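You operate a simulated robot arm through the tools that you are given. There is no shell and no other tool. Be economical: measure what you need, move in short steps, check, and stop when the job is done.

The job below is to be done with a simulated robot arm. You get a single attempt, and the scene is never put back.

JOB
Tare the open jar, fill it to 100 ml with plain water and weigh the water.
Fine: press tare once; leave the jar open on the pan, balance on; close the knob.

Only the result counts: the job must be done as asked and must still hold three seconds after the hand-in. Knocking over, shifting, dropping, spilling or breaking anything else fails it.

ROBOT AND FRAMES
A 6-joint arm with a two-finger parallel gripper, fixed in place. Base frame: the origin is at the foot of the arm, x ahead of it, y to its left, z up. Lengths are in mm, angles in rad, forces in N, time in s.
Its first joint turns from -1.152 to 1.152 rad. Payload 2.9 kg.
Tool frame: the origin (TCP) lies between the finger pads and is the grasp point; the fingertips stand 30 mm ahead of it; z points along the fingers, y is the line along which they close. The gripper opens to 110 mm. The fingers are 20 mm wide and 10 mm thick; the gripper's body (48 by 112 mm) begins 55 mm behind the TCP.
Orientation is that of the tool frame in the base frame, as a unit quaternion [w, x, y, z]. With the fingers straight down and closing along the base's y, the tool's x points along the base's -x, its y along +y and its z along -z.

CONTROLS
- The arm moves only by the tool send_rows. Its arguments are lists of equal length, an entry for each row: "translation": the shift along the tool's x, y, z in mm, a list of three; "turn": the turn, a rotation vector about the tool's x, y, z in rad, a list of three. In form: {"translation": [[dx, dy, dz], ...], "turn": [[rx, ry, rz], ...]}. A call has 1 to 8 rows; each row shifts and turns the commanded pose from where the row before left it, along the tool's axes as they then stand. "hand" is the finger opening in mm, from 0 to 110, set as the call begins (left out, the last holds). A row lasts 0.2 s, in which the tool goes at most 50 mm and 0.15 rad; a call with a longer step from one row to the next is refused whole, and so is a gripper value outside its range. A pose out of reach is approached as far as the arm can. The call stops where the force on the tool passes 70 N (or 10 N more than at its start, if that is more) or the arm is blocked; 0.2 s more then pass. The fingers move at their own pace (about 108 mm/s each) and stop on an object; they squeeze with about 36 N. The grip force told is the motor's: it shows also when the fingers shut on nothing. Time passes only in rows, and 0.2 s behind the last, so rows that do not move let the fingers close. The reply holds the time, the measured pose of the TCP, the force on the tool along the base axes, the opening and the grip force, in the units named above and with some noise, and new pictures: "views" is both (left out), scene, wrist or none.
- Cameras (640 x 400 px; columns grow to the right, rows downward): "scene" is fixed at [73.1, 433.2, 1396.1]; the picture's right is [-0.80, -0.61, 0.00], its down [-0.16, 0.20, -0.97] and it looks along [0.59, -0.77, -0.26] (base axes); focal length 294 px, centre (320, 200). "wrist" rides on the gripper at [-36, 0, -57] in the tool frame; the picture's right is [0.00, -1.00, 0.00], its down [0.97, 0.00, -0.24] and it looks along [0.24, 0.00, 0.97] (tool axes); focal length 218 px, centre (320, 200).
- point_at(camera, pixels): there is no depth. For up to 12 entries [column, row, z] of the newest picture of that camera ("zoom" is the newest enlarged one), the place [x, y] in the base frame at which the ray of that pixel passes the height z, good to about 2 mm, but the place of the scene camera against the robot may be out by one fixed shift of up to 25 mm in any direction. It takes no simulated time.
- enlarge(camera, box): a new picture of the part [left, top, right, bottom] of that camera's present view, enlarged. It takes no simulated time.
- close_job(): hands the job in; it is judged then, once.

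Keep the steps short. Do not move on a guess: measure, check each grasp and each placing, and mend mistakes. In all there are 80 turns and 150 pictures (those below and enlarged ones count). Leave the gripper open and the arm clear of the work at the hand-in unless told otherwise, and finish with a single line.

The tools are called after "Request:" by a JSON object that holds its "name" and its "arguments". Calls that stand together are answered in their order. send_rows: Moves the arm, as the interface text tells. Its arguments: {"type":"object","properties":{"translation":{"type":"array","items":{"type":"array","items":{"type":"number"}}},"turn":{"type":"array","items":{"type":"array","items":{"type":"number"}}},"hand":{"type":"number"},"views":{"type":"string","enum":["both","scene","wrist","none"]}},"required":["translation","turn"]} The other tools are called the same way: point_at (camera, pixels) gives the place at which the rays of pixels pass given heights; enlarge (camera, box) takes an enlarged picture of a part of a camera's view; close_job () hands the job in.

At the start:

```text
t: 0.0
ee_pos: [318.8, -157.7, 1325.0]
orientation: [0.002, -0.001, 1.0, 0.001]
contact_force: [0.4, 1.0, 0.6]
width: 110.1
grasp_force: 0.1
```

scene: 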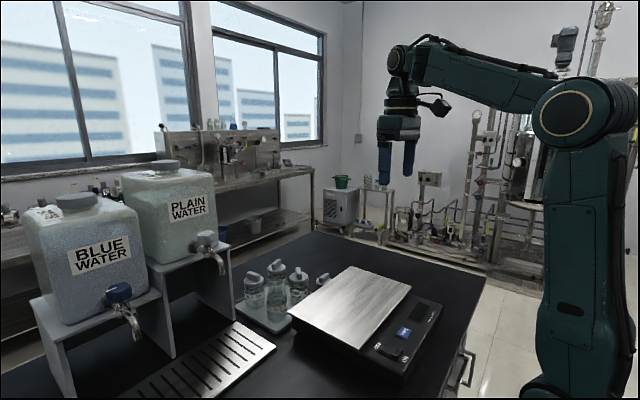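
wrist: 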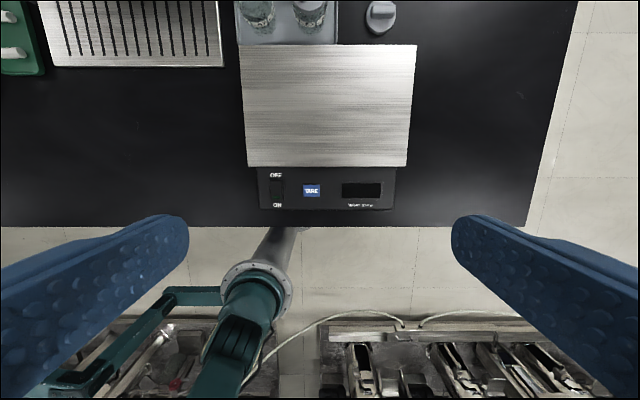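

I see two carboys with knobs on the left, three jars on a tray, the balance, and a stopper on the bench. I'll enlarge both views to look closer.

Request:
{"name": "enlarge", "arguments": {"camera": "scene", "box": [220, 240, 460, 390]}}

Request:
{"name": "enlarge", "arguments": {"camera": "wrist", "box": [220, 0, 440, 220]}}

Request:
{"name": "enlarge", "arguments": {"camera": "scene", "box": [20, 150, 280, 400]}}

```text
2.67 times, centred on (340, 315) of scene
```

zoom: 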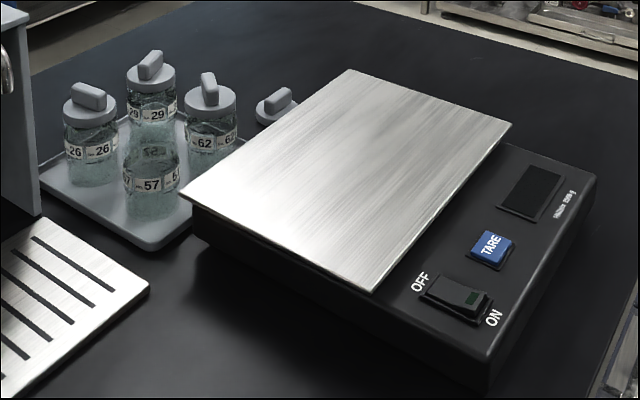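

```text
1.82 times, centred on (330, 110) of wrist
```

zoom: 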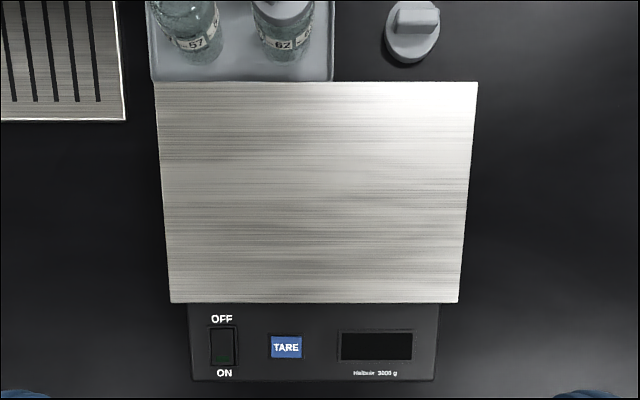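

```text
1.60 times, centred on (150, 275) of scene
```

zoom: 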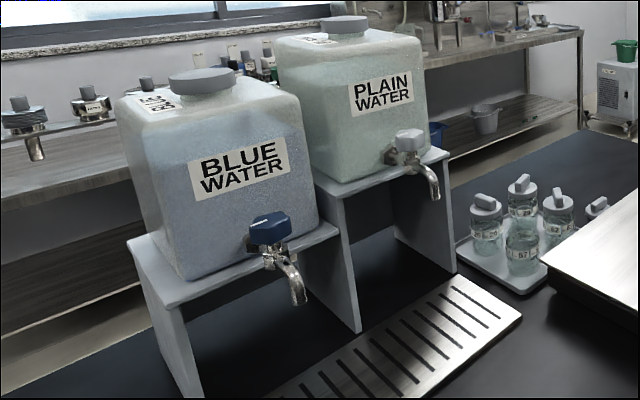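

The open jar is 57; its lid lies on the bench and the balance display looks dark. I'll move the camera left and forward for a view of the jars, drain grid and taps.

Request:
{"name": "send_rows", "arguments": {"translation": [[-25, 40, 0], [-25, 40, 0], [-25, 40, 0], [-25, 40, 0], [0, 0, 0]], "turn": [[0, 0, 0], [0, 0, 0], [0, 0, 0], [0, 0, 0], [0, 0, 0]]}}

```text
t: 1.2
ee_pos: [416.5, 4.1, 1325.7]
orientation: [0.002, 0.0, 1.0, -0.001]
contact_force: [0.7, -0.8, 0.3]
width: 110.1
grasp_force: 0.1
```

scene: 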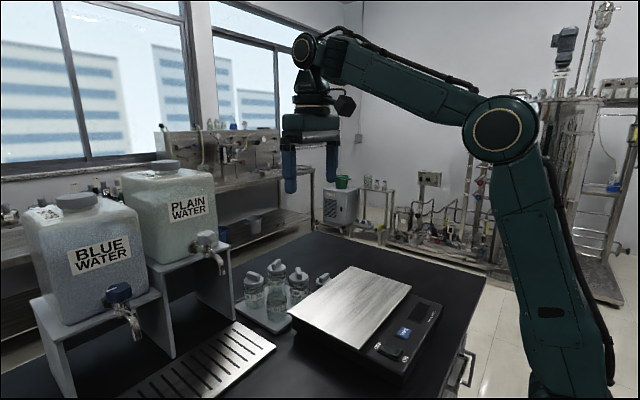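
wrist: 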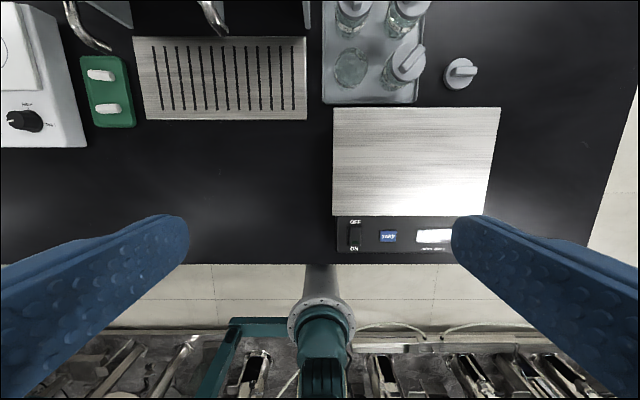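

Request:
{"name": "enlarge", "arguments": {"camera": "wrist", "box": [310, 0, 510, 125]}}

Request:
{"name": "enlarge", "arguments": {"camera": "wrist", "box": [0, 0, 320, 200]}}

Request:
{"name": "enlarge", "arguments": {"camera": "wrist", "box": [320, 205, 480, 260]}}

Request:
{"name": "point_at", "arguments": {"camera": "wrist", "pixels": [[351, 66, 960], [388, 237, 960], [355, 230, 960], [355, 246, 960], [333, 107, 975], [501, 108, 975], [489, 216, 975], [133, 38, 910], [307, 118, 910], [214, 35, 1040], [461, 72, 910], [410, 62, 1000]]}}

```text
3.20 times, centred on (410, 62) of wrist
```

zoom: 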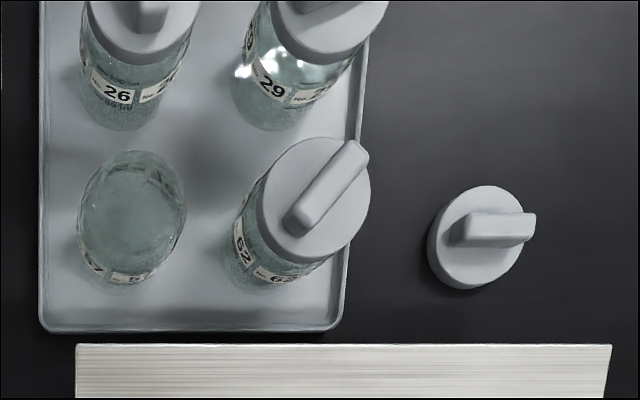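

```text
2.00 times, centred on (160, 100) of wrist
```

zoom: 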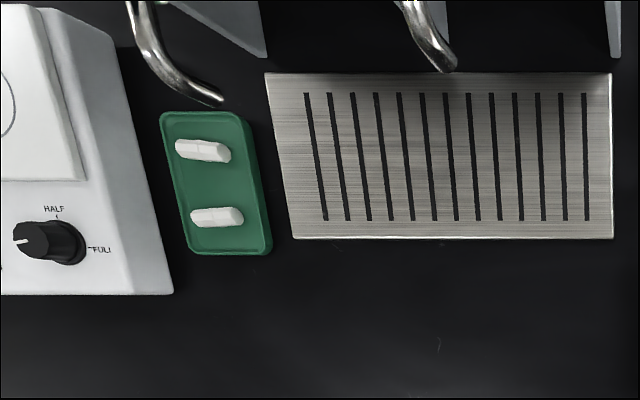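

```text
4.00 times, centred on (400, 232) of wrist
```

zoom: 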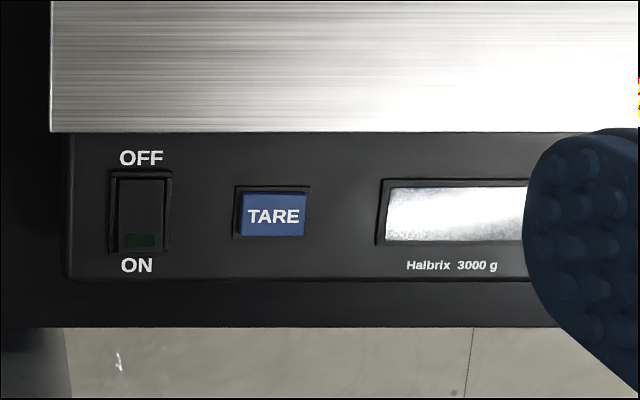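

```text
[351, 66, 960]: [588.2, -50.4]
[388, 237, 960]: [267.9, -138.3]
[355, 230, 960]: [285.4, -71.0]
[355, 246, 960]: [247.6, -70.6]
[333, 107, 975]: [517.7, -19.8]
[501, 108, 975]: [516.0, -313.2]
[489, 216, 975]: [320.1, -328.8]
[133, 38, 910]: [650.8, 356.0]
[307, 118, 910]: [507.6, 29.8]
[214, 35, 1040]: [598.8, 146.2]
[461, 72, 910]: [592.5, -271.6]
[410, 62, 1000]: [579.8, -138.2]
```

Request:
{"name": "enlarge", "arguments": {"camera": "scene", "box": [180, 215, 260, 290]}}

Request:
{"name": "enlarge", "arguments": {"camera": "scene", "box": [235, 250, 335, 330]}}

Request:
{"name": "enlarge", "arguments": {"camera": "scene", "box": [370, 290, 450, 370]}}

```text
5.33 times, centred on (220, 252) of scene
```

zoom: 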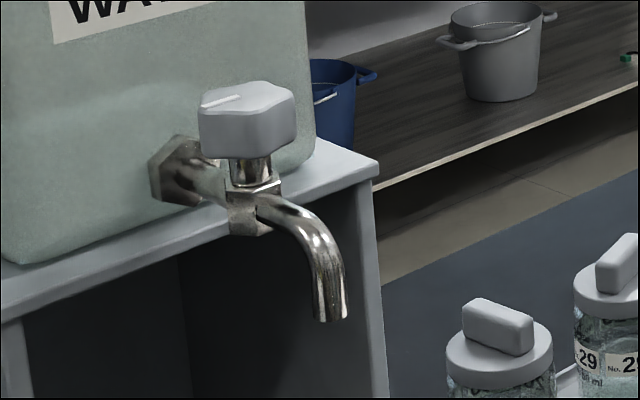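

```text
5.00 times, centred on (285, 290) of scene
```

zoom: 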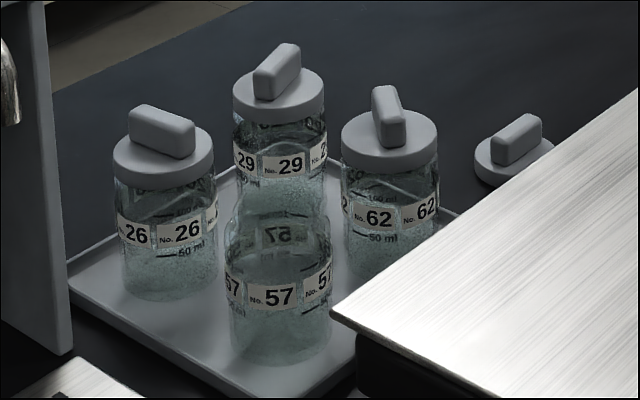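

```text
5.00 times, centred on (410, 330) of scene
```

zoom: 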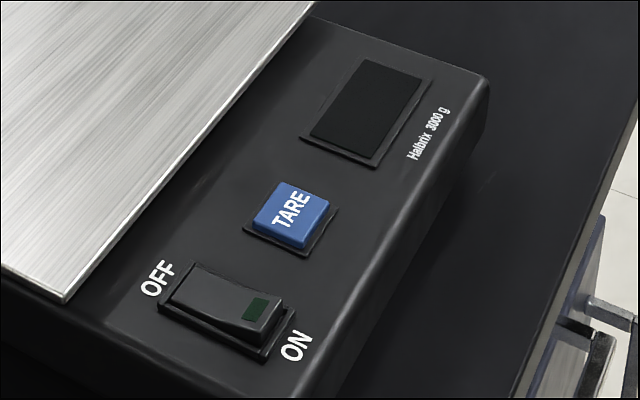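

The balance is off (display dark, ON side of rocker raised). The plain tap has a lobed knob on a vertical axis. I'll move closer to the tap to measure it.

Request:
{"name": "send_rows", "arguments": {"translation": [[-10, 40, 0], [-10, 40, 0], [-10, 40, 0], [-10, 25, 0], [0, 0, 0]], "turn": [[0, 0, 0], [0, 0, 0], [0, 0, 0], [0, 0, 0], [0, 0, 0]]}}

```text
t: 2.4
ee_pos: [457.4, 150.3, 1323.6]
orientation: [0.003, 0.0, 1.0, 0.0]
contact_force: [-0.1, 0.5, -0.2]
width: 109.9
grasp_force: 0.0
```

scene: 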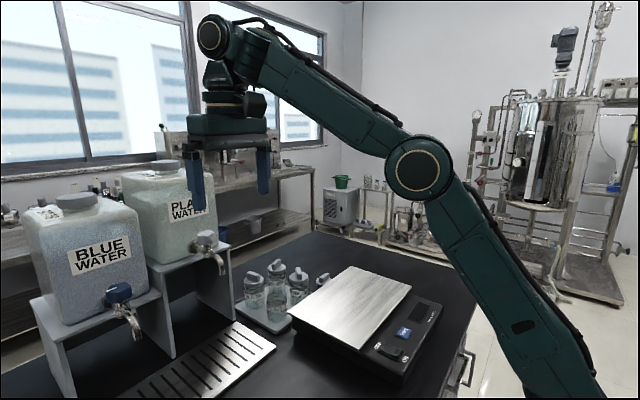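
wrist: 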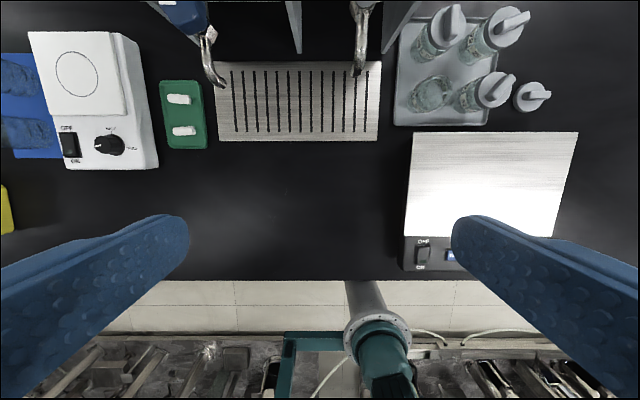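

Plain spout tip triangulates to about (570,109,1112). I'll tilt the tool forward to look at the knob and tap from the front.

Request:
{"name": "send_rows", "arguments": {"translation": [[0, 0, 0], [0, 0, 0], [0, 0, 0], [0, 0, 0], [0, 0, 0], [0, 0, 0], [0, 0, 0], [0, 0, 0]], "turn": [[0, -0.12, 0], [0, -0.12, 0], [0, -0.12, 0], [0, -0.12, 0], [0, -0.12, 0], [0, -0.12, 0], [0, -0.12, 0], [0, -0.12, 0]]}}

```text
t: 4.2
ee_pos: [503.4, 172.6, 1428.0]
orientation: [0.429, 0.0, 0.903, -0.001]
contact_force: [-0.6, 0.2, -0.2]
width: 109.7
grasp_force: 0.0
out of reach, approached as far as the arm can: row 4, 5, 6, 7, 8
```

scene: 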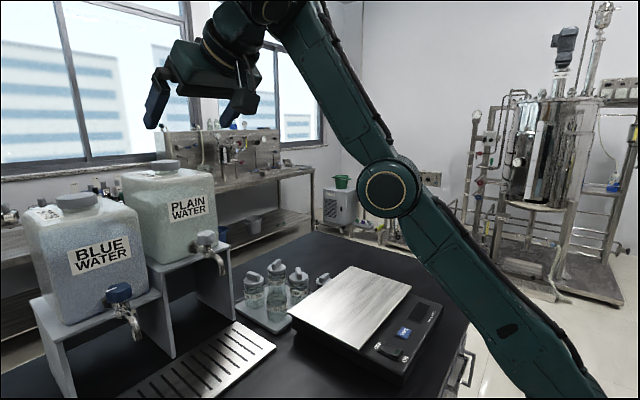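
wrist: 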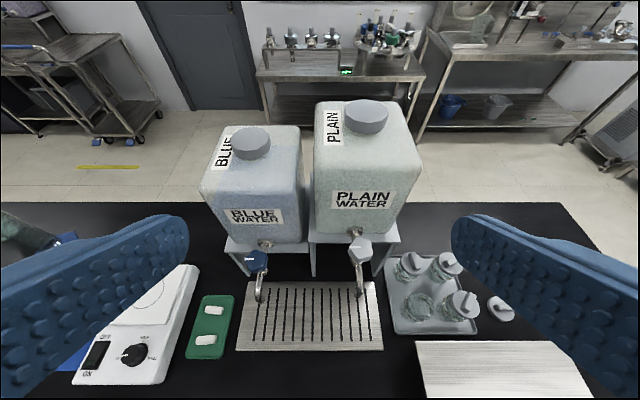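

The tilted pose was near the arm's limit, but the view is useful. I'll enlarge the tap area.

Request:
{"name": "enlarge", "arguments": {"camera": "wrist", "box": [320, 215, 400, 305]}}

Request:
{"name": "point_at", "arguments": {"camera": "wrist", "pixels": [[360, 292, 1112], [360, 250, 1180], [360, 250, 1160], [360, 250, 1140], [354, 232, 1150], [238, 350, 910], [383, 349, 910], [418, 308, 990], [418, 308, 960], [418, 308, 1020]]}}

```text
4.44 times, centred on (360, 260) of wrist
```

zoom: 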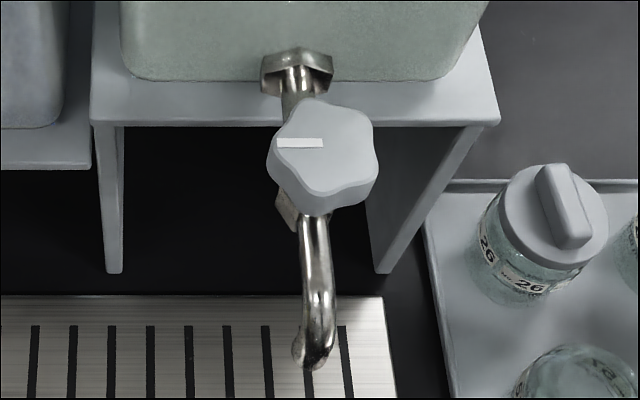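

```text
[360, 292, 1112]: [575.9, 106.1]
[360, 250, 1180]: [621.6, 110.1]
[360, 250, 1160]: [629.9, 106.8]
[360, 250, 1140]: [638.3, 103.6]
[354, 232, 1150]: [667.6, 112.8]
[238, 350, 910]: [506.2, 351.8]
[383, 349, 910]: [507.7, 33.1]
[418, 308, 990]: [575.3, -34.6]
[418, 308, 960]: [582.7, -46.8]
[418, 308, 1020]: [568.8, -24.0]
```

The knob is five-lobed with its pointer across the spout (closed), centre about (628,107). First the balance: I'll turn the tool upright again.

Request:
{"name": "send_rows", "arguments": {"translation": [[0, 0, 0], [0, 0, 0], [0, 0, 0], [0, 0, 0], [0, 0, 0], [0, 0, 0], [0, 0, 0], [0, 0, 0]], "turn": [[0, 0.12, 0], [0, 0.12, 0], [0, 0.12, 0], [0, 0.12, 0], [0, 0.12, 0], [0, 0.12, 0], [0, 0.12, 0], [0, 0.12, 0]], "views": "none", "hand": 0}}

```text
t: 6.0
ee_pos: [412.2, 157.1, 1323.7]
orientation: [-0.037, 0.0, 0.999, 0.0]
contact_force: [-1.2, -0.3, 0.3]
width: 0.0
grasp_force: 36.1
out of reach, approached as far as the arm can: row 2, 3, 4, 6, 7, 8
```

Request:
{"name": "send_rows", "arguments": {"translation": [[0, 0, 0], [20, -40, 20], [30, -40, 20], [30, -40, 20], [30, -40, 10], [20, -40, 10], [10, -26, 0], [0, 0, 0]], "turn": [[0, -0.074, 0], [0, 0, 0], [0, 0, 0], [0, 0, 0], [0, 0, 0], [0, 0, 0], [0, 0, 0], [0, 0, 0]], "views": "wrist"}}

```text
refused: row 3 steps farther than a row can; nothing moved
```

Request:
{"name": "send_rows", "arguments": {"translation": [[0, 0, 0], [20, -34, 20], [20, -34, 20], [20, -34, 20], [20, -34, 20], [20, -34, 20], [20, -34, 20], [0, 0, 0]], "turn": [[0, -0.074, 0], [0, 0, 0], [0, 0, 0], [0, 0, 0], [0, 0, 0], [0, 0, 0], [0, 0, 0], [0, 0, 0]], "views": "wrist"}}

```text
t: 7.8
ee_pos: [292.8, -48.2, 1205.5]
orientation: [-0.001, 0.0, 1.0, -0.001]
contact_force: [0.3, 0.5, 0.6]
width: 0.2
grasp_force: 36.7
```

wrist: 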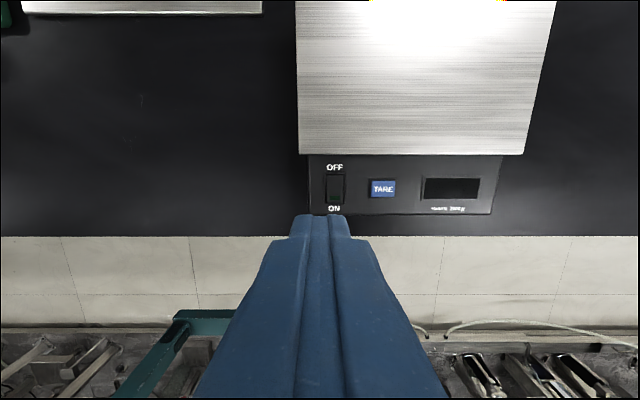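

TARE is near (270,-135), the ON end of the rocker near (259,-69), both about z 960. I move above the rocker, lowering halfway.

Request:
{"name": "send_rows", "arguments": {"translation": [[17, -10, 35], [17, -11, 40], [0, 0, 40], [0, 0, 40], [0, 0, 25], [0, 0, 0]], "turn": [[0, 0, 0], [0, 0, 0], [0, 0, 0], [0, 0, 0], [0, 0, 0], [0, 0, 0]]}}

```text
t: 9.2
ee_pos: [258.7, -65.3, 1025.9]
orientation: [-0.001, 0.0, 1.0, -0.001]
contact_force: [-0.5, -0.1, -0.4]
width: 0.3
grasp_force: 36.1
```

scene: 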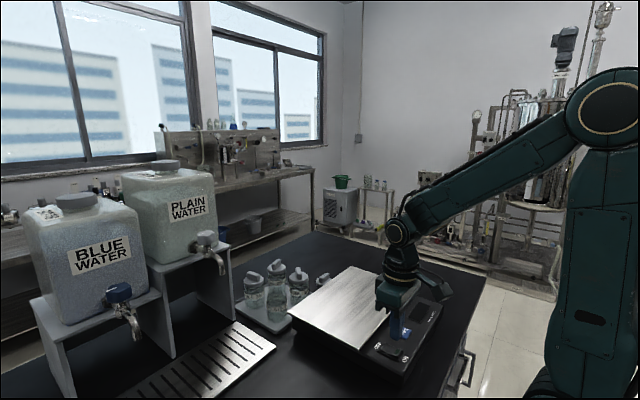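
wrist: 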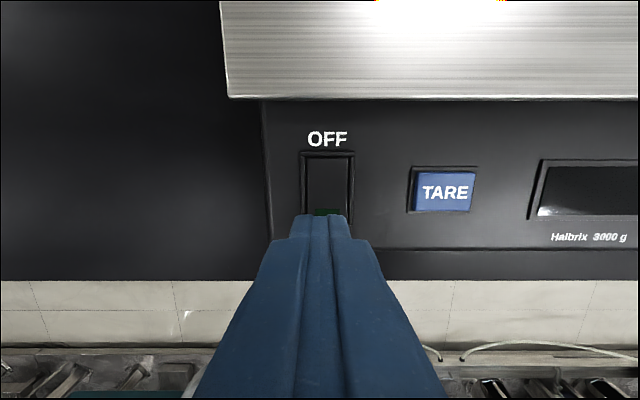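

The touchdown will be at about pixel (320,209), on the ON half (rocker columns 303-350); I shift 4 mm right and press down gently.

Request:
{"name": "send_rows", "arguments": {"translation": [[1, -4, 15], [0, 0, 10], [0, 0, 5], [0, 0, 4]], "turn": [[0, 0, 0], [0, 0, 0], [0, 0, 0], [0, 0, 0]]}}

```text
t: 10.2
ee_pos: [255.8, -71.4, 990.3]
orientation: [-0.001, 0.0, 1.0, -0.001]
contact_force: [0.4, -1.2, -0.3]
width: 0.1
grasp_force: 36.0
```

scene: 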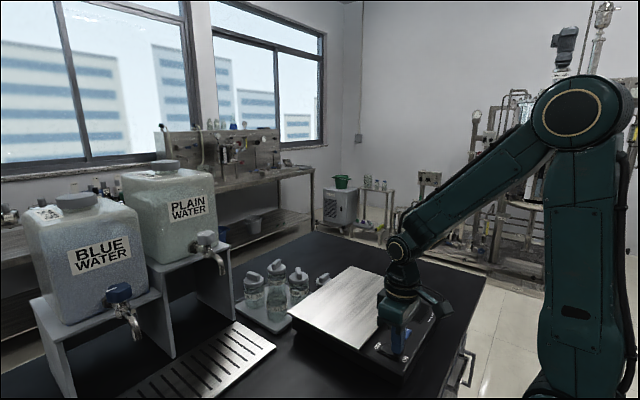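
wrist: 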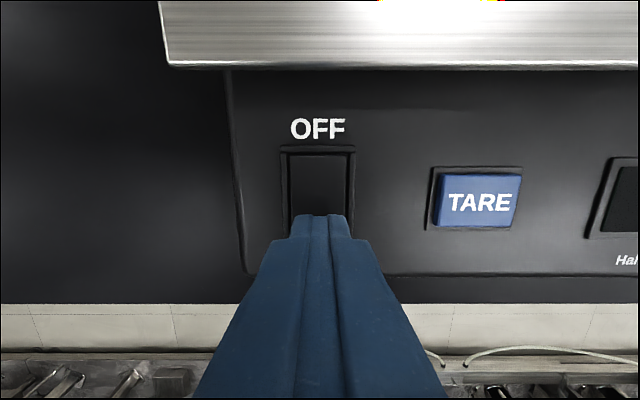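

Request:
{"name": "send_rows", "arguments": {"translation": [[0, 0, 4], [0, 0, 3], [0, 0, 3], [0, 0, 3], [0, 0, 3]], "turn": [[0, 0, 0], [0, 0, 0], [0, 0, 0], [0, 0, 0], [0, 0, 0]]}}

Request:
{"name": "enlarge", "arguments": {"camera": "scene", "box": [350, 290, 470, 380]}}

```text
t: 10.8
ee_pos: [256.1, -70.5, 987.8]
orientation: [0.001, 0.0, 1.0, 0.0]
contact_force: [-7.0, 2.2, 13.6]
width: 0.0
grasp_force: 35.9
stopped in row 2: the force on the tool passed its limit (the readings are from after the stop); the commanded pose is now the measured one
```

scene: 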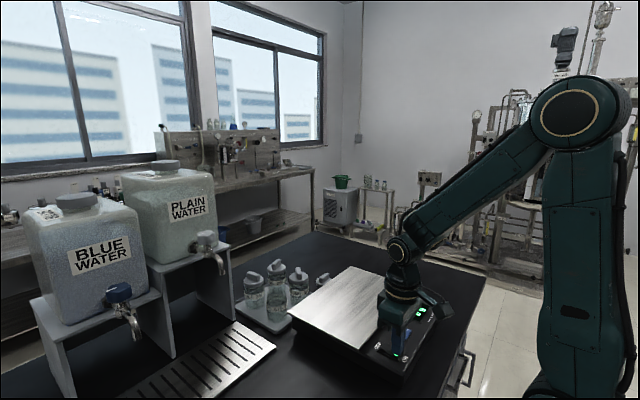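
wrist: 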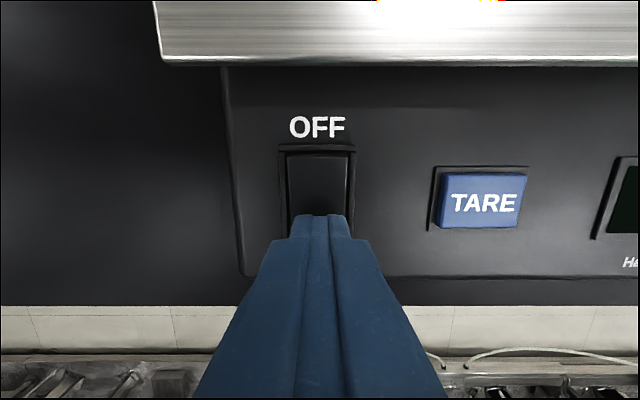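

```text
4.44 times, centred on (410, 335) of scene
```

zoom: 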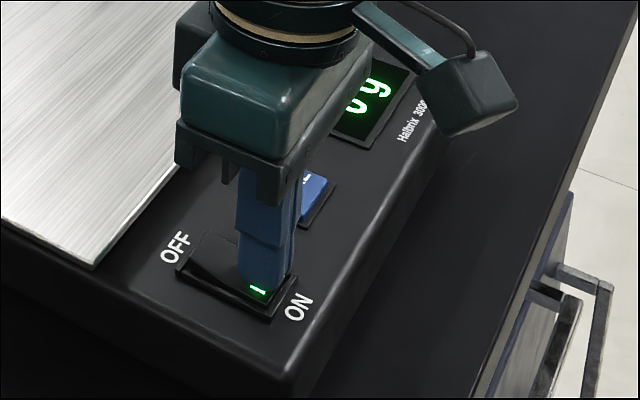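

The balance is on (green display shows 0 g). I lift straight up and then go to look at the jars.

Request:
{"name": "send_rows", "arguments": {"translation": [[0, 0, -40], [0, 0, -45], [0, 0, -45], [-40, 0, -25], [-45, 0, -20], [-45, 0, 0], [-40, 5, 0], [0, 0, 0]], "turn": [[0, 0, 0], [0, 0, 0], [0, 0, 0], [0, 0, 0], [0, 0, 0], [0, 0, 0], [0, 0, 0], [0, 0, 0]]}}

Request:
{"name": "enlarge", "arguments": {"camera": "scene", "box": [370, 280, 450, 370]}}

```text
t: 12.6
ee_pos: [427.0, -64.8, 1158.5]
orientation: [0.001, 0.0, 1.0, -0.001]
contact_force: [-0.1, -0.7, 1.1]
width: 0.2
grasp_force: 35.7
```

scene: 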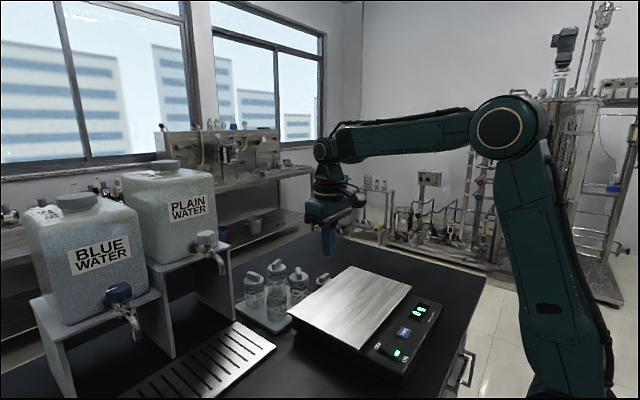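
wrist: 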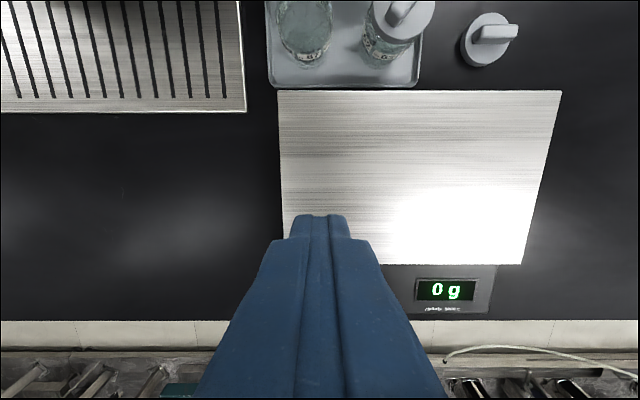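

```text
4.44 times, centred on (410, 325) of scene
```

zoom: 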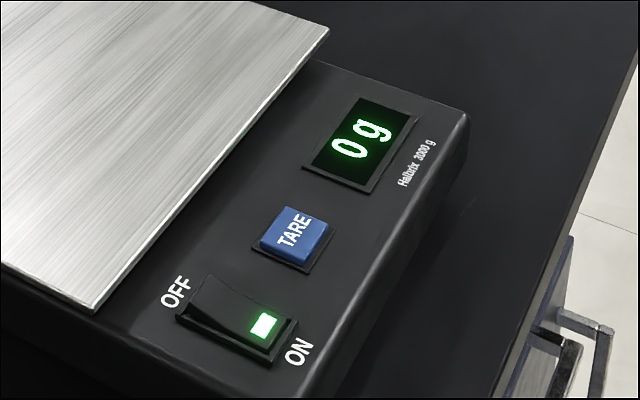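

Balance reads 0 g. I go over the jars at a safe height to measure jar 57.

Request:
{"name": "send_rows", "arguments": {"translation": [[-40, 5, -10], [-40, 5, -10], [-30, 5, -5], [0, 0, 0]], "turn": [[0, 0, 0], [0, 0, 0], [0, 0, 0], [0, 0, 0]], "views": "wrist"}}

Request:
{"name": "enlarge", "arguments": {"camera": "wrist", "box": [240, 0, 480, 150]}}

```text
t: 13.6
ee_pos: [534.3, -51.4, 1185.2]
orientation: [0.002, 0.001, 1.0, 0.0]
contact_force: [-0.5, 0.2, -0.6]
width: 0.0
grasp_force: 36.1
```

wrist: 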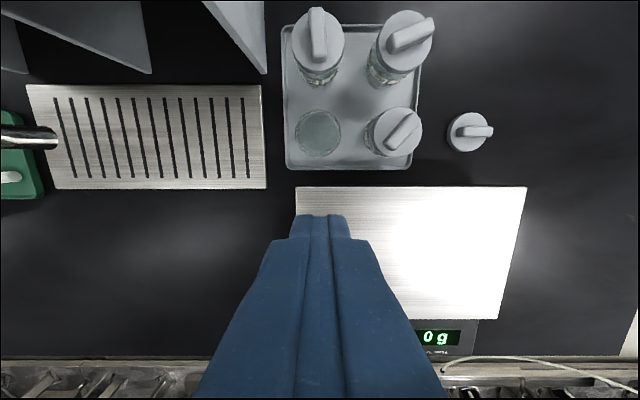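

```text
2.67 times, centred on (360, 75) of wrist
```

zoom: 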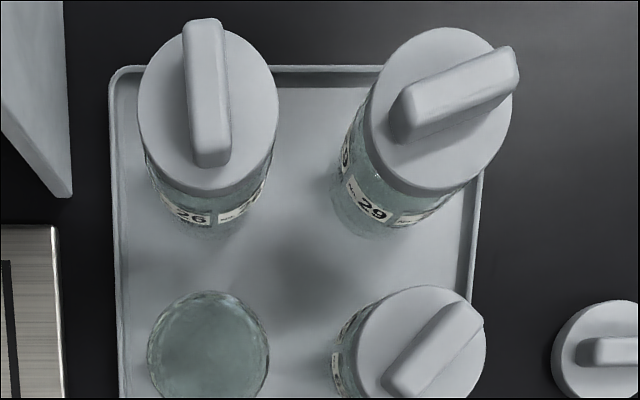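

Jar 57 is at about (585,-49), rim z≈988, diameter ≈51; a diagonal grip keeps the fingers clear of its neighbours. Before deciding how to bring it under the tap, I test the tilt here in free air at lower height, moving back a bit.

Request:
{"name": "send_rows", "arguments": {"translation": [[0, 40, 0], [0, 40, 0], [0, 0, 0], [0, 0, 0], [0, 0, 0], [0, 0, 0], [0, 0, 0], [0, 0, 0]], "turn": [[0, 0, 0], [0, 0, 0], [0, -0.13, 0], [0, -0.13, 0], [0, -0.13, 0], [0, -0.13, 0], [0, -0.13, 0], [0, 0, 0]], "views": "both"}}

```text
t: 15.4
ee_pos: [536.4, 29.8, 1184.8]
orientation: [0.32, -0.001, 0.947, 0.0]
contact_force: [0.7, 0.3, -0.2]
width: 0.0
grasp_force: 36.4
```

scene: 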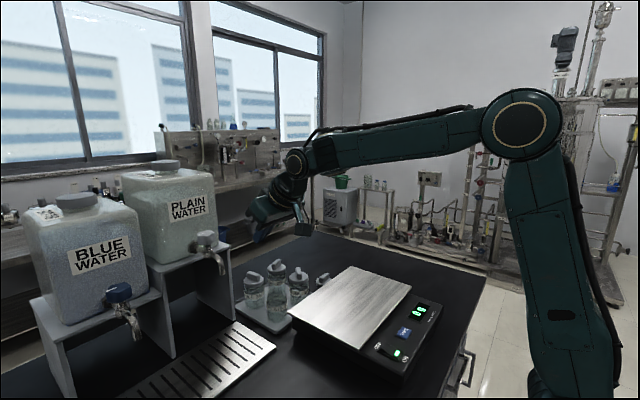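
wrist: 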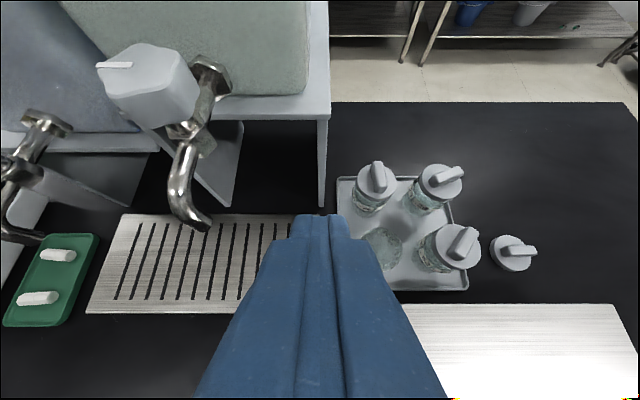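

Tilt 0.65 is reachable here. This is a good view of the tap; I measure it.

Request:
{"name": "point_at", "arguments": {"camera": "wrist", "pixels": [[205, 228, 1080], [205, 228, 1112], [205, 228, 1090], [140, 70, 1160], [140, 70, 1180], [140, 70, 1200], [212, 92, 1110], [212, 92, 1140], [123, 215, 910], [85, 312, 910], [328, 116, 1110], [380, 247, 988]]}}

Request:
{"name": "enlarge", "arguments": {"camera": "wrist", "box": [60, 0, 340, 240]}}

Request:
{"name": "enlarge", "arguments": {"camera": "wrist", "box": [340, 150, 560, 310]}}

```text
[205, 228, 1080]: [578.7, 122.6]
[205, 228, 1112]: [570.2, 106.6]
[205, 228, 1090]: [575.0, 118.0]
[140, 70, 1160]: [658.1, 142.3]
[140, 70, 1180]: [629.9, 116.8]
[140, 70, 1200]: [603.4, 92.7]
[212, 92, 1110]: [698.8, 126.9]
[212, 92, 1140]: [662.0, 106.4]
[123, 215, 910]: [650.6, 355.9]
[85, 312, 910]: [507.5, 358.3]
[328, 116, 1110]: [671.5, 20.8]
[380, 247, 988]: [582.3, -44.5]
```

```text
1.67 times, centred on (200, 120) of wrist
```

zoom: 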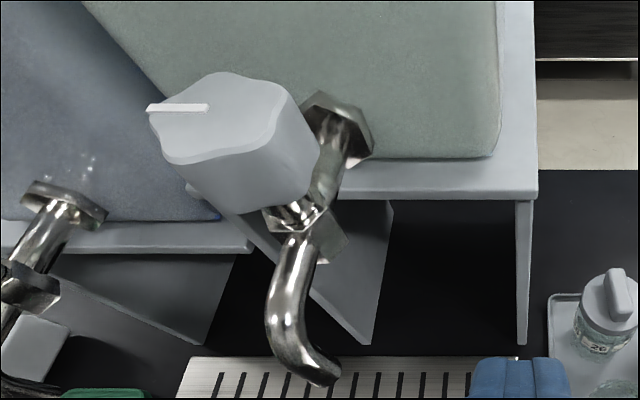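

```text
2.50 times, centred on (450, 230) of wrist
```

zoom: 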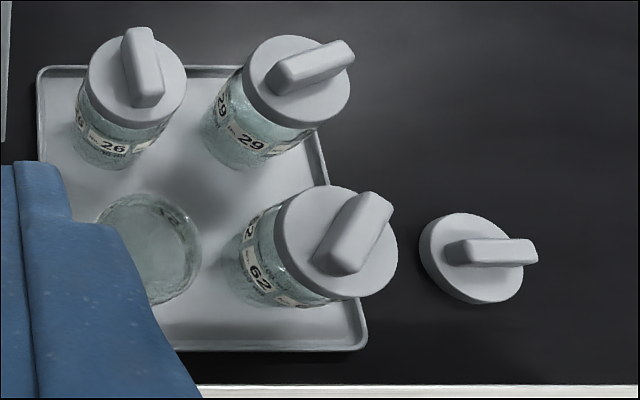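

Consistent: spout (570,107,1112), knob centre ≈(621,109), top z≈1185, tank face ≈x 690. Now I upright the tool, yaw it 45° for the diagonal grip, and open the fingers.

Request:
{"name": "send_rows", "arguments": {"translation": [[0, 0, 0], [0, 0, 0], [0, 0, 0], [0, 0, 0], [0, 0, 0], [0, -40, 0], [-20, -35, 0], [0, 0, 0]], "turn": [[0, 0.13, 0], [0, 0.13, 0], [0, 0.13, 0], [0, 0.13, 0], [0, 0.13, 0], [0, 0, 0], [0, 0, 0], [0, 0, 0]], "views": "none", "hand": 80}}

Request:
{"name": "send_rows", "arguments": {"translation": [[0, 0, 0], [0, 0, 0], [0, 0, 0], [0, 0, 0], [0, 0, 0], [0, 0, 0], [0, 0, 0]], "turn": [[0, 0, 0.131], [0, 0, 0.131], [0, 0, 0.131], [0, 0, 0.131], [0, 0, 0.131], [0, 0, 0.13], [0, 0, 0]], "views": "wrist"}}

```text
t: 17.2
ee_pos: [557.0, -51.7, 1184.7]
orientation: [0.001, 0.0, 1.0, -0.001]
contact_force: [0.1, 0.6, 0.2]
width: 79.9
grasp_force: 0.0
```

```text
t: 18.8
ee_pos: [555.6, -46.1, 1186.4]
orientation: [0.001, 0.383, 0.924, 0.0]
contact_force: [-0.7, -0.2, -0.1]
width: 79.9
grasp_force: 0.1
```

wrist: 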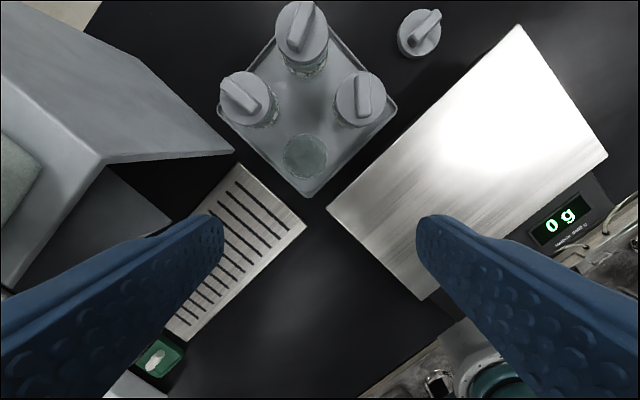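

Request:
{"name": "point_at", "arguments": {"camera": "wrist", "pixels": [[304, 156, 988], [304, 158, 1000], [304, 158, 975], [250, 98, 1000], [360, 98, 1000]]}}

Request:
{"name": "enlarge", "arguments": {"camera": "wrist", "box": [200, 50, 420, 210]}}

```text
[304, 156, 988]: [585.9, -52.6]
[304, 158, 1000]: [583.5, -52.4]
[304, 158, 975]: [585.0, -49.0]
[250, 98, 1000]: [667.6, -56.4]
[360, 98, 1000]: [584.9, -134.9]
```

```text
2.50 times, centred on (310, 130) of wrist
```

zoom: 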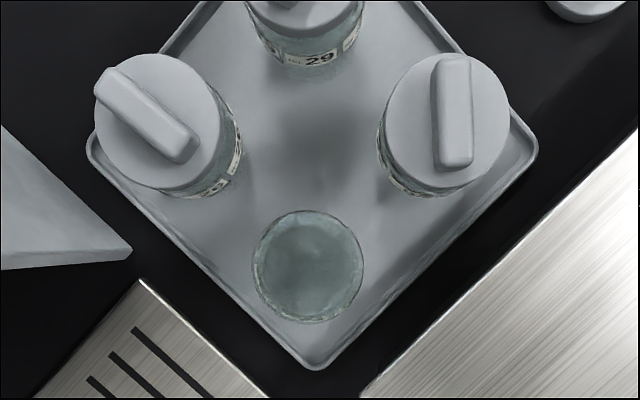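

Jar 57 centre (585,-51). I centre over it and descend with fingertips just above the rim, then check.

Request:
{"name": "send_rows", "arguments": {"translation": [[-24.3, 17.3, 0], [0, 0, 40], [0, 0, 45], [0, 0, 45], [0, 0, 0]], "turn": [[0, 0, 0], [0, 0, 0], [0, 0, 0], [0, 0, 0], [0, 0, 0]]}}

Request:
{"name": "enlarge", "arguments": {"camera": "scene", "box": [220, 190, 360, 330]}}

```text
t: 20.0
ee_pos: [586.1, -50.7, 1058.6]
orientation: [0.001, 0.382, 0.924, 0.0]
contact_force: [-0.2, -0.3, -0.6]
width: 79.8
grasp_force: 0.1
```

scene: 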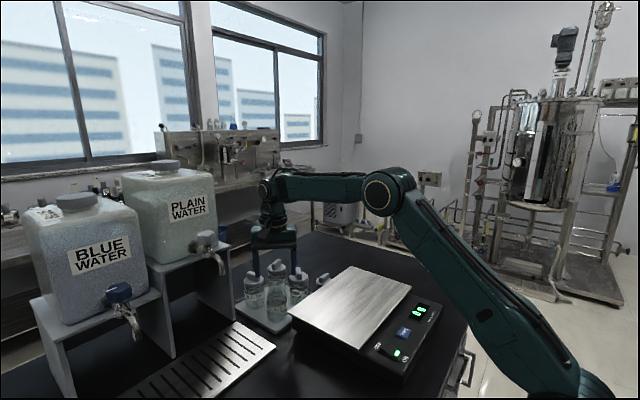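
wrist: 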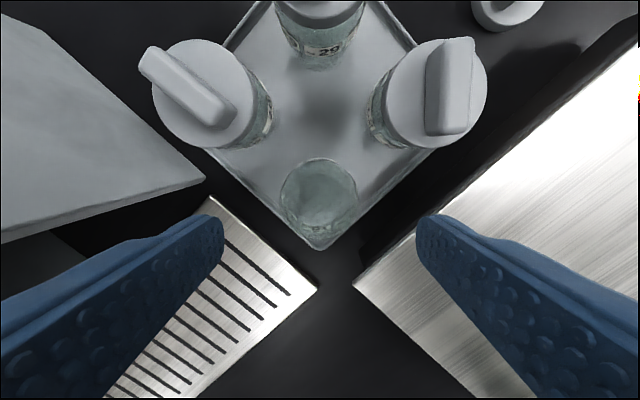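

```text
2.86 times, centred on (290, 260) of scene
```

zoom: 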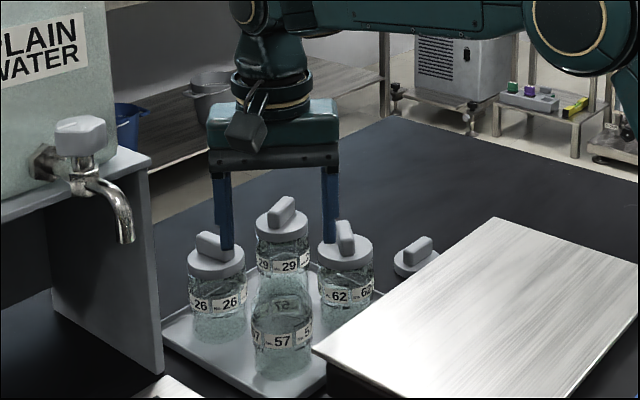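

Request:
{"name": "enlarge", "arguments": {"camera": "wrist", "box": [250, 130, 390, 260]}}

Request:
{"name": "point_at", "arguments": {"camera": "wrist", "pixels": [[318, 187, 988], [318, 187, 1000], [318, 187, 960], [318, 248, 915], [204, 180, 1110]]}}

```text
3.08 times, centred on (320, 195) of wrist
```

zoom: 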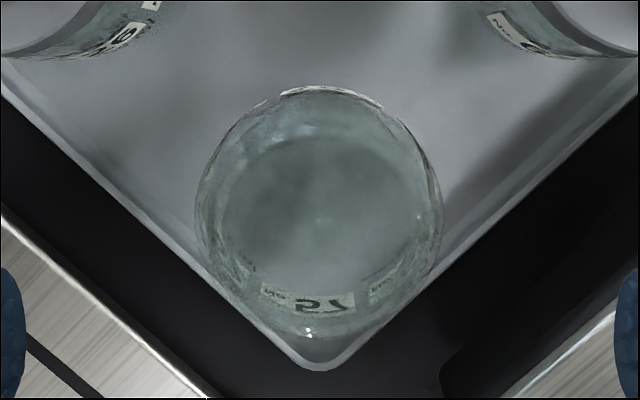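

```text
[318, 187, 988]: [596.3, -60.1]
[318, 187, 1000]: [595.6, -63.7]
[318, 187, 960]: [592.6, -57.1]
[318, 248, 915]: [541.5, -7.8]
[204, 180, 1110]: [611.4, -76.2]
```

Request:
{"name": "point_at", "arguments": {"camera": "wrist", "pixels": [[319.6, 199, 988], [319.6, 199, 980], [319.6, 199, 1000]]}}

```text
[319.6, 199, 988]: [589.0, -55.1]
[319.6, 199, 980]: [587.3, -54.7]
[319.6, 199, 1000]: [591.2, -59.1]
```

Rim centre reads (588,-54); I shift 3 mm and descend in steps to grasp height, then check.

Request:
{"name": "send_rows", "arguments": {"translation": [[-3, -0.7, 30], [0, 0, 30], [0, 0, 20], [0, 0, 15], [0, 0, 0]], "turn": [[0, 0, 0], [0, 0, 0], [0, 0, 0], [0, 0, 0], [0, 0, 0]], "views": "wrist"}}

Request:
{"name": "enlarge", "arguments": {"camera": "scene", "box": [220, 210, 360, 340]}}

```text
t: 21.2
ee_pos: [586.9, -54.9, 963.0]
orientation: [0.0, 0.383, 0.924, -0.001]
contact_force: [0.2, 1.1, -0.1]
width: 80.0
grasp_force: 0.0
```

wrist: 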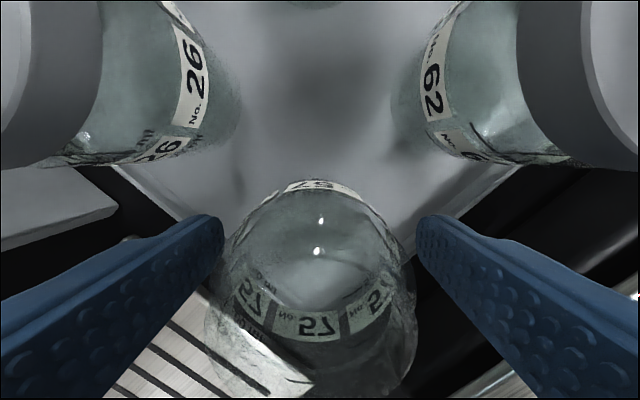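

```text
3.08 times, centred on (290, 275) of scene
```

zoom: 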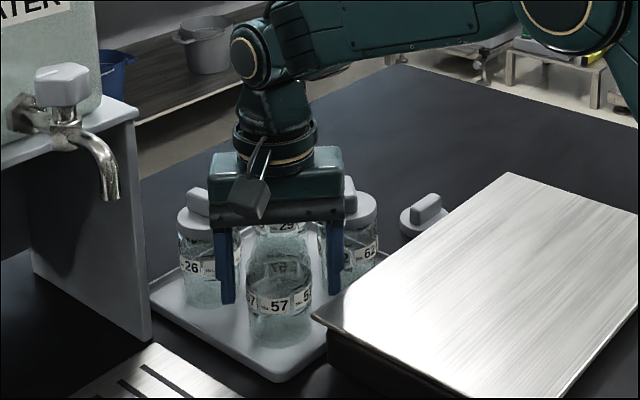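

Jar is between the fingers, neighbours clear. I close the grip.

Request:
{"name": "send_rows", "arguments": {"translation": [[0, 0, 0], [0, 0, 0], [0, 0, 0]], "turn": [[0, 0, 0], [0, 0, 0], [0, 0, 0]], "views": "wrist", "hand": 0}}

```text
t: 22.0
ee_pos: [587.2, -54.6, 962.9]
orientation: [0.001, 0.382, 0.924, 0.0]
contact_force: [0.7, 1.1, -0.2]
width: 55.2
grasp_force: 36.5
```

wrist: 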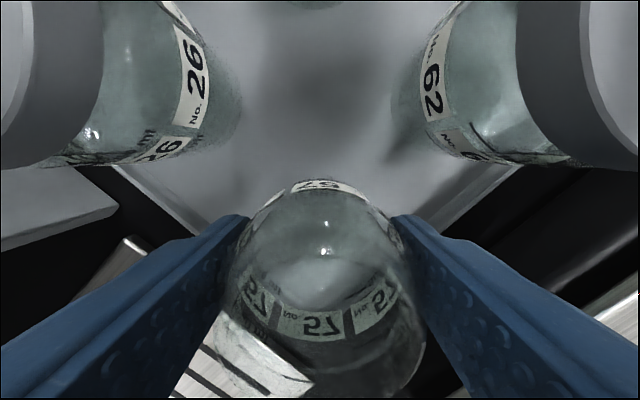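

Gripped at 55 mm. I lift straight up.

Request:
{"name": "send_rows", "arguments": {"translation": [[0, 0, -10], [0, 0, -25], [0, 0, -30], [0, 0, -30], [0, 0, -30], [0, 0, 0]], "turn": [[0, 0, 0], [0, 0, 0], [0, 0, 0], [0, 0, 0], [0, 0, 0], [0, 0, 0]], "views": "none"}}

Request:
{"name": "enlarge", "arguments": {"camera": "scene", "box": [220, 190, 360, 330]}}

```text
t: 23.4
ee_pos: [587.1, -53.3, 1087.3]
orientation: [0.001, 0.383, 0.924, -0.001]
contact_force: [-0.2, -0.2, -0.3]
width: 0.0
grasp_force: 35.9
```

```text
2.86 times, centred on (290, 260) of scene
```

zoom: 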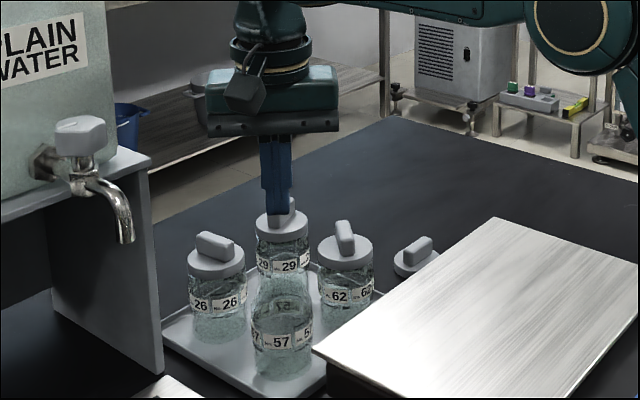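

The fingers slipped off: width is now 0 and jar 57 is still standing on the tray. I open and look at its position and shape before retrying lower.

Request:
{"name": "send_rows", "arguments": {"translation": [[0, 0, 0], [0, 0, 0]], "turn": [[0, 0, 0], [0, 0, 0]], "views": "wrist", "hand": 80}}

Request:
{"name": "enlarge", "arguments": {"camera": "wrist", "box": [250, 130, 390, 260]}}

Request:
{"name": "enlarge", "arguments": {"camera": "scene", "box": [255, 280, 305, 330]}}

```text
t: 24.0
ee_pos: [586.9, -54.9, 1087.5]
orientation: [0.001, 0.382, 0.924, 0.0]
contact_force: [0.0, -0.2, 0.0]
width: 79.9
grasp_force: 0.1
```

wrist: 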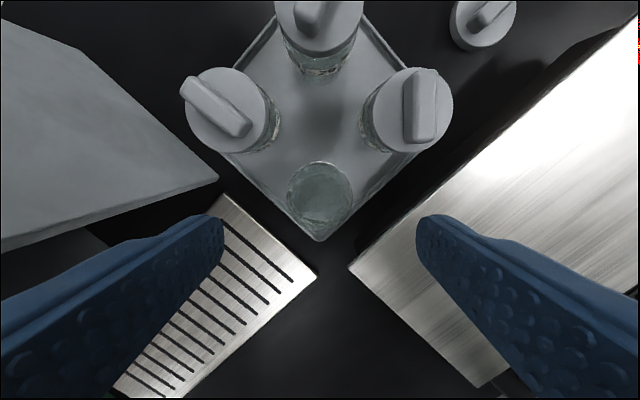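

```text
3.08 times, centred on (320, 195) of wrist
```

zoom: 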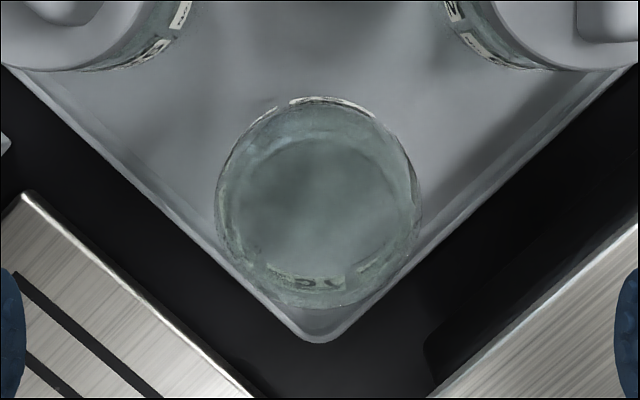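

```text
8.00 times, centred on (280, 305) of scene
```

zoom: 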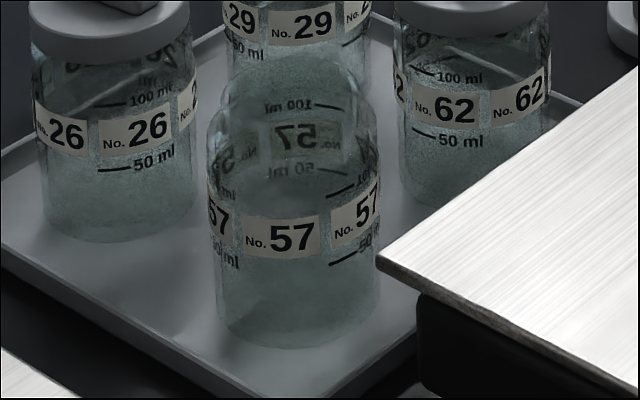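

Jar stands unmoved (outline centre (319,196), as expected for alignment). The earlier grip was probably too high at the shoulder; I go down 15 mm deeper and grip again.

Request:
{"name": "send_rows", "arguments": {"translation": [[0, 0, 35], [0, 0, 35], [0, 0, 35], [0, 0, 20], [0, 0, 8], [0, 0, 5], [0, 0, 0]], "turn": [[0, 0, 0], [0, 0, 0], [0, 0, 0], [0, 0, 0], [0, 0, 0], [0, 0, 0], [0, 0, 0]], "views": "wrist"}}

Request:
{"name": "enlarge", "arguments": {"camera": "scene", "box": [220, 220, 340, 340]}}

```text
t: 25.6
ee_pos: [586.9, -53.8, 949.3]
orientation: [0.001, 0.383, 0.924, -0.001]
contact_force: [0.5, -1.1, -0.2]
width: 80.0
grasp_force: 0.1
```

wrist: 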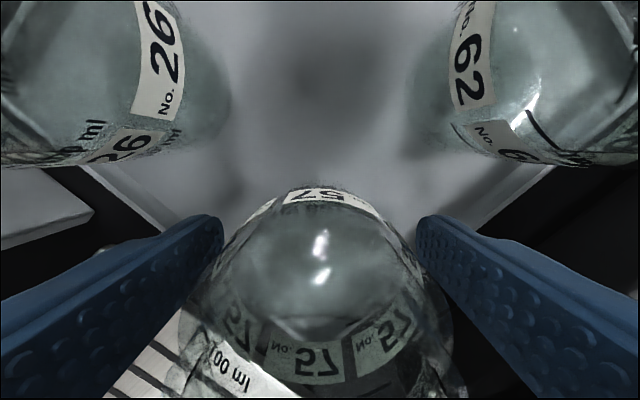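

```text
3.33 times, centred on (280, 280) of scene
```

zoom: 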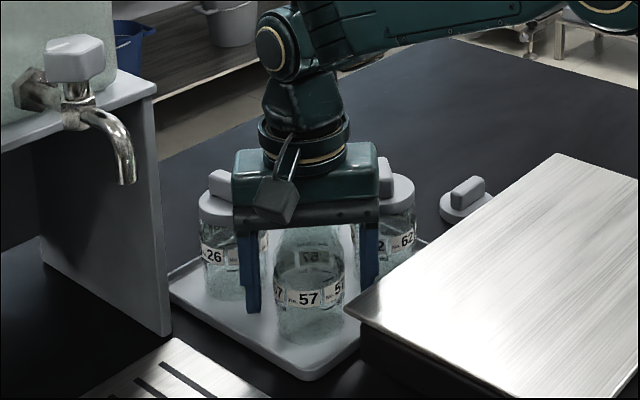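

Clear on all sides. Close, then lift just a few mm to test the hold.

Request:
{"name": "send_rows", "arguments": {"translation": [[0, 0, 0], [0, 0, 0], [0, 0, 0], [0, 0, 0]], "turn": [[0, 0, 0], [0, 0, 0], [0, 0, 0], [0, 0, 0]], "views": "none", "hand": 0}}

Request:
{"name": "send_rows", "arguments": {"translation": [[0, 0, -4], [0, 0, -4], [0, 0, -4], [0, 0, 0]], "turn": [[0, 0, 0], [0, 0, 0], [0, 0, 0], [0, 0, 0]], "views": "wrist"}}

Request:
{"name": "enlarge", "arguments": {"camera": "scene", "box": [235, 240, 325, 340]}}

```text
t: 26.6
ee_pos: [587.3, -52.8, 949.1]
orientation: [0.001, 0.382, 0.924, -0.001]
contact_force: [0.1, 1.1, 0.0]
width: 55.7
grasp_force: 35.8
```

```text
t: 27.6
ee_pos: [587.4, -54.1, 961.9]
orientation: [0.001, 0.383, 0.924, 0.0]
contact_force: [0.7, 0.2, -1.4]
width: 55.3
grasp_force: 36.5
```

wrist: 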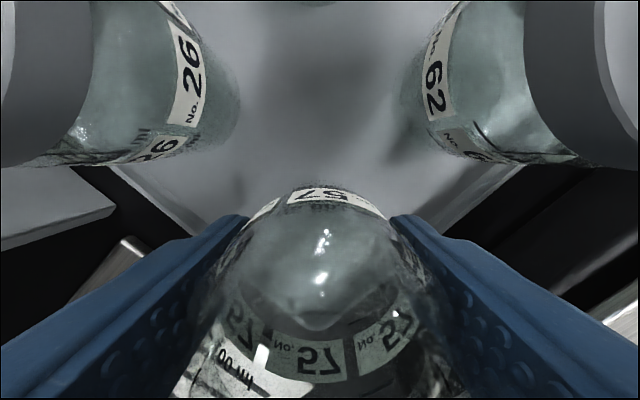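

```text
4.00 times, centred on (280, 290) of scene
```

zoom: 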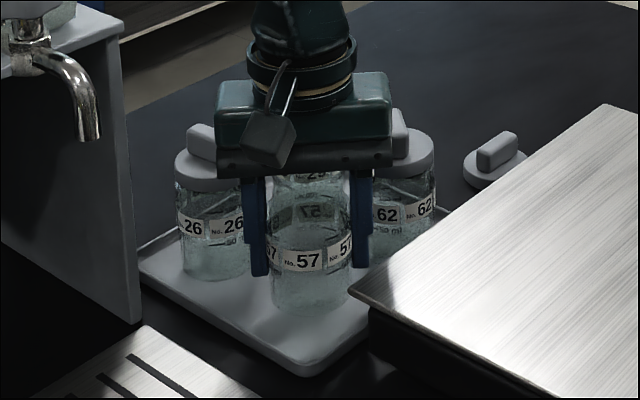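

The jar rises with the fingers this time (same place in the wrist view). I lift on slowly.

Request:
{"name": "send_rows", "arguments": {"translation": [[0, 0, -15], [0, 0, -20], [0, 0, -25], [0, 0, -25], [0, 0, -25], [0, 0, -25], [0, 0, 0]], "turn": [[0, 0, 0], [0, 0, 0], [0, 0, 0], [0, 0, 0], [0, 0, 0], [0, 0, 0], [0, 0, 0]], "views": "scene"}}

```text
t: 29.2
ee_pos: [584.7, -52.3, 1097.6]
orientation: [0.001, 0.383, 0.924, 0.0]
contact_force: [0.2, 0.3, -1.7]
width: 55.3
grasp_force: 35.7
```

scene: 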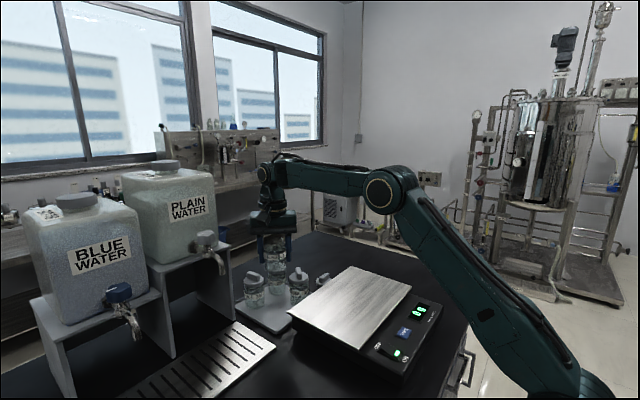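

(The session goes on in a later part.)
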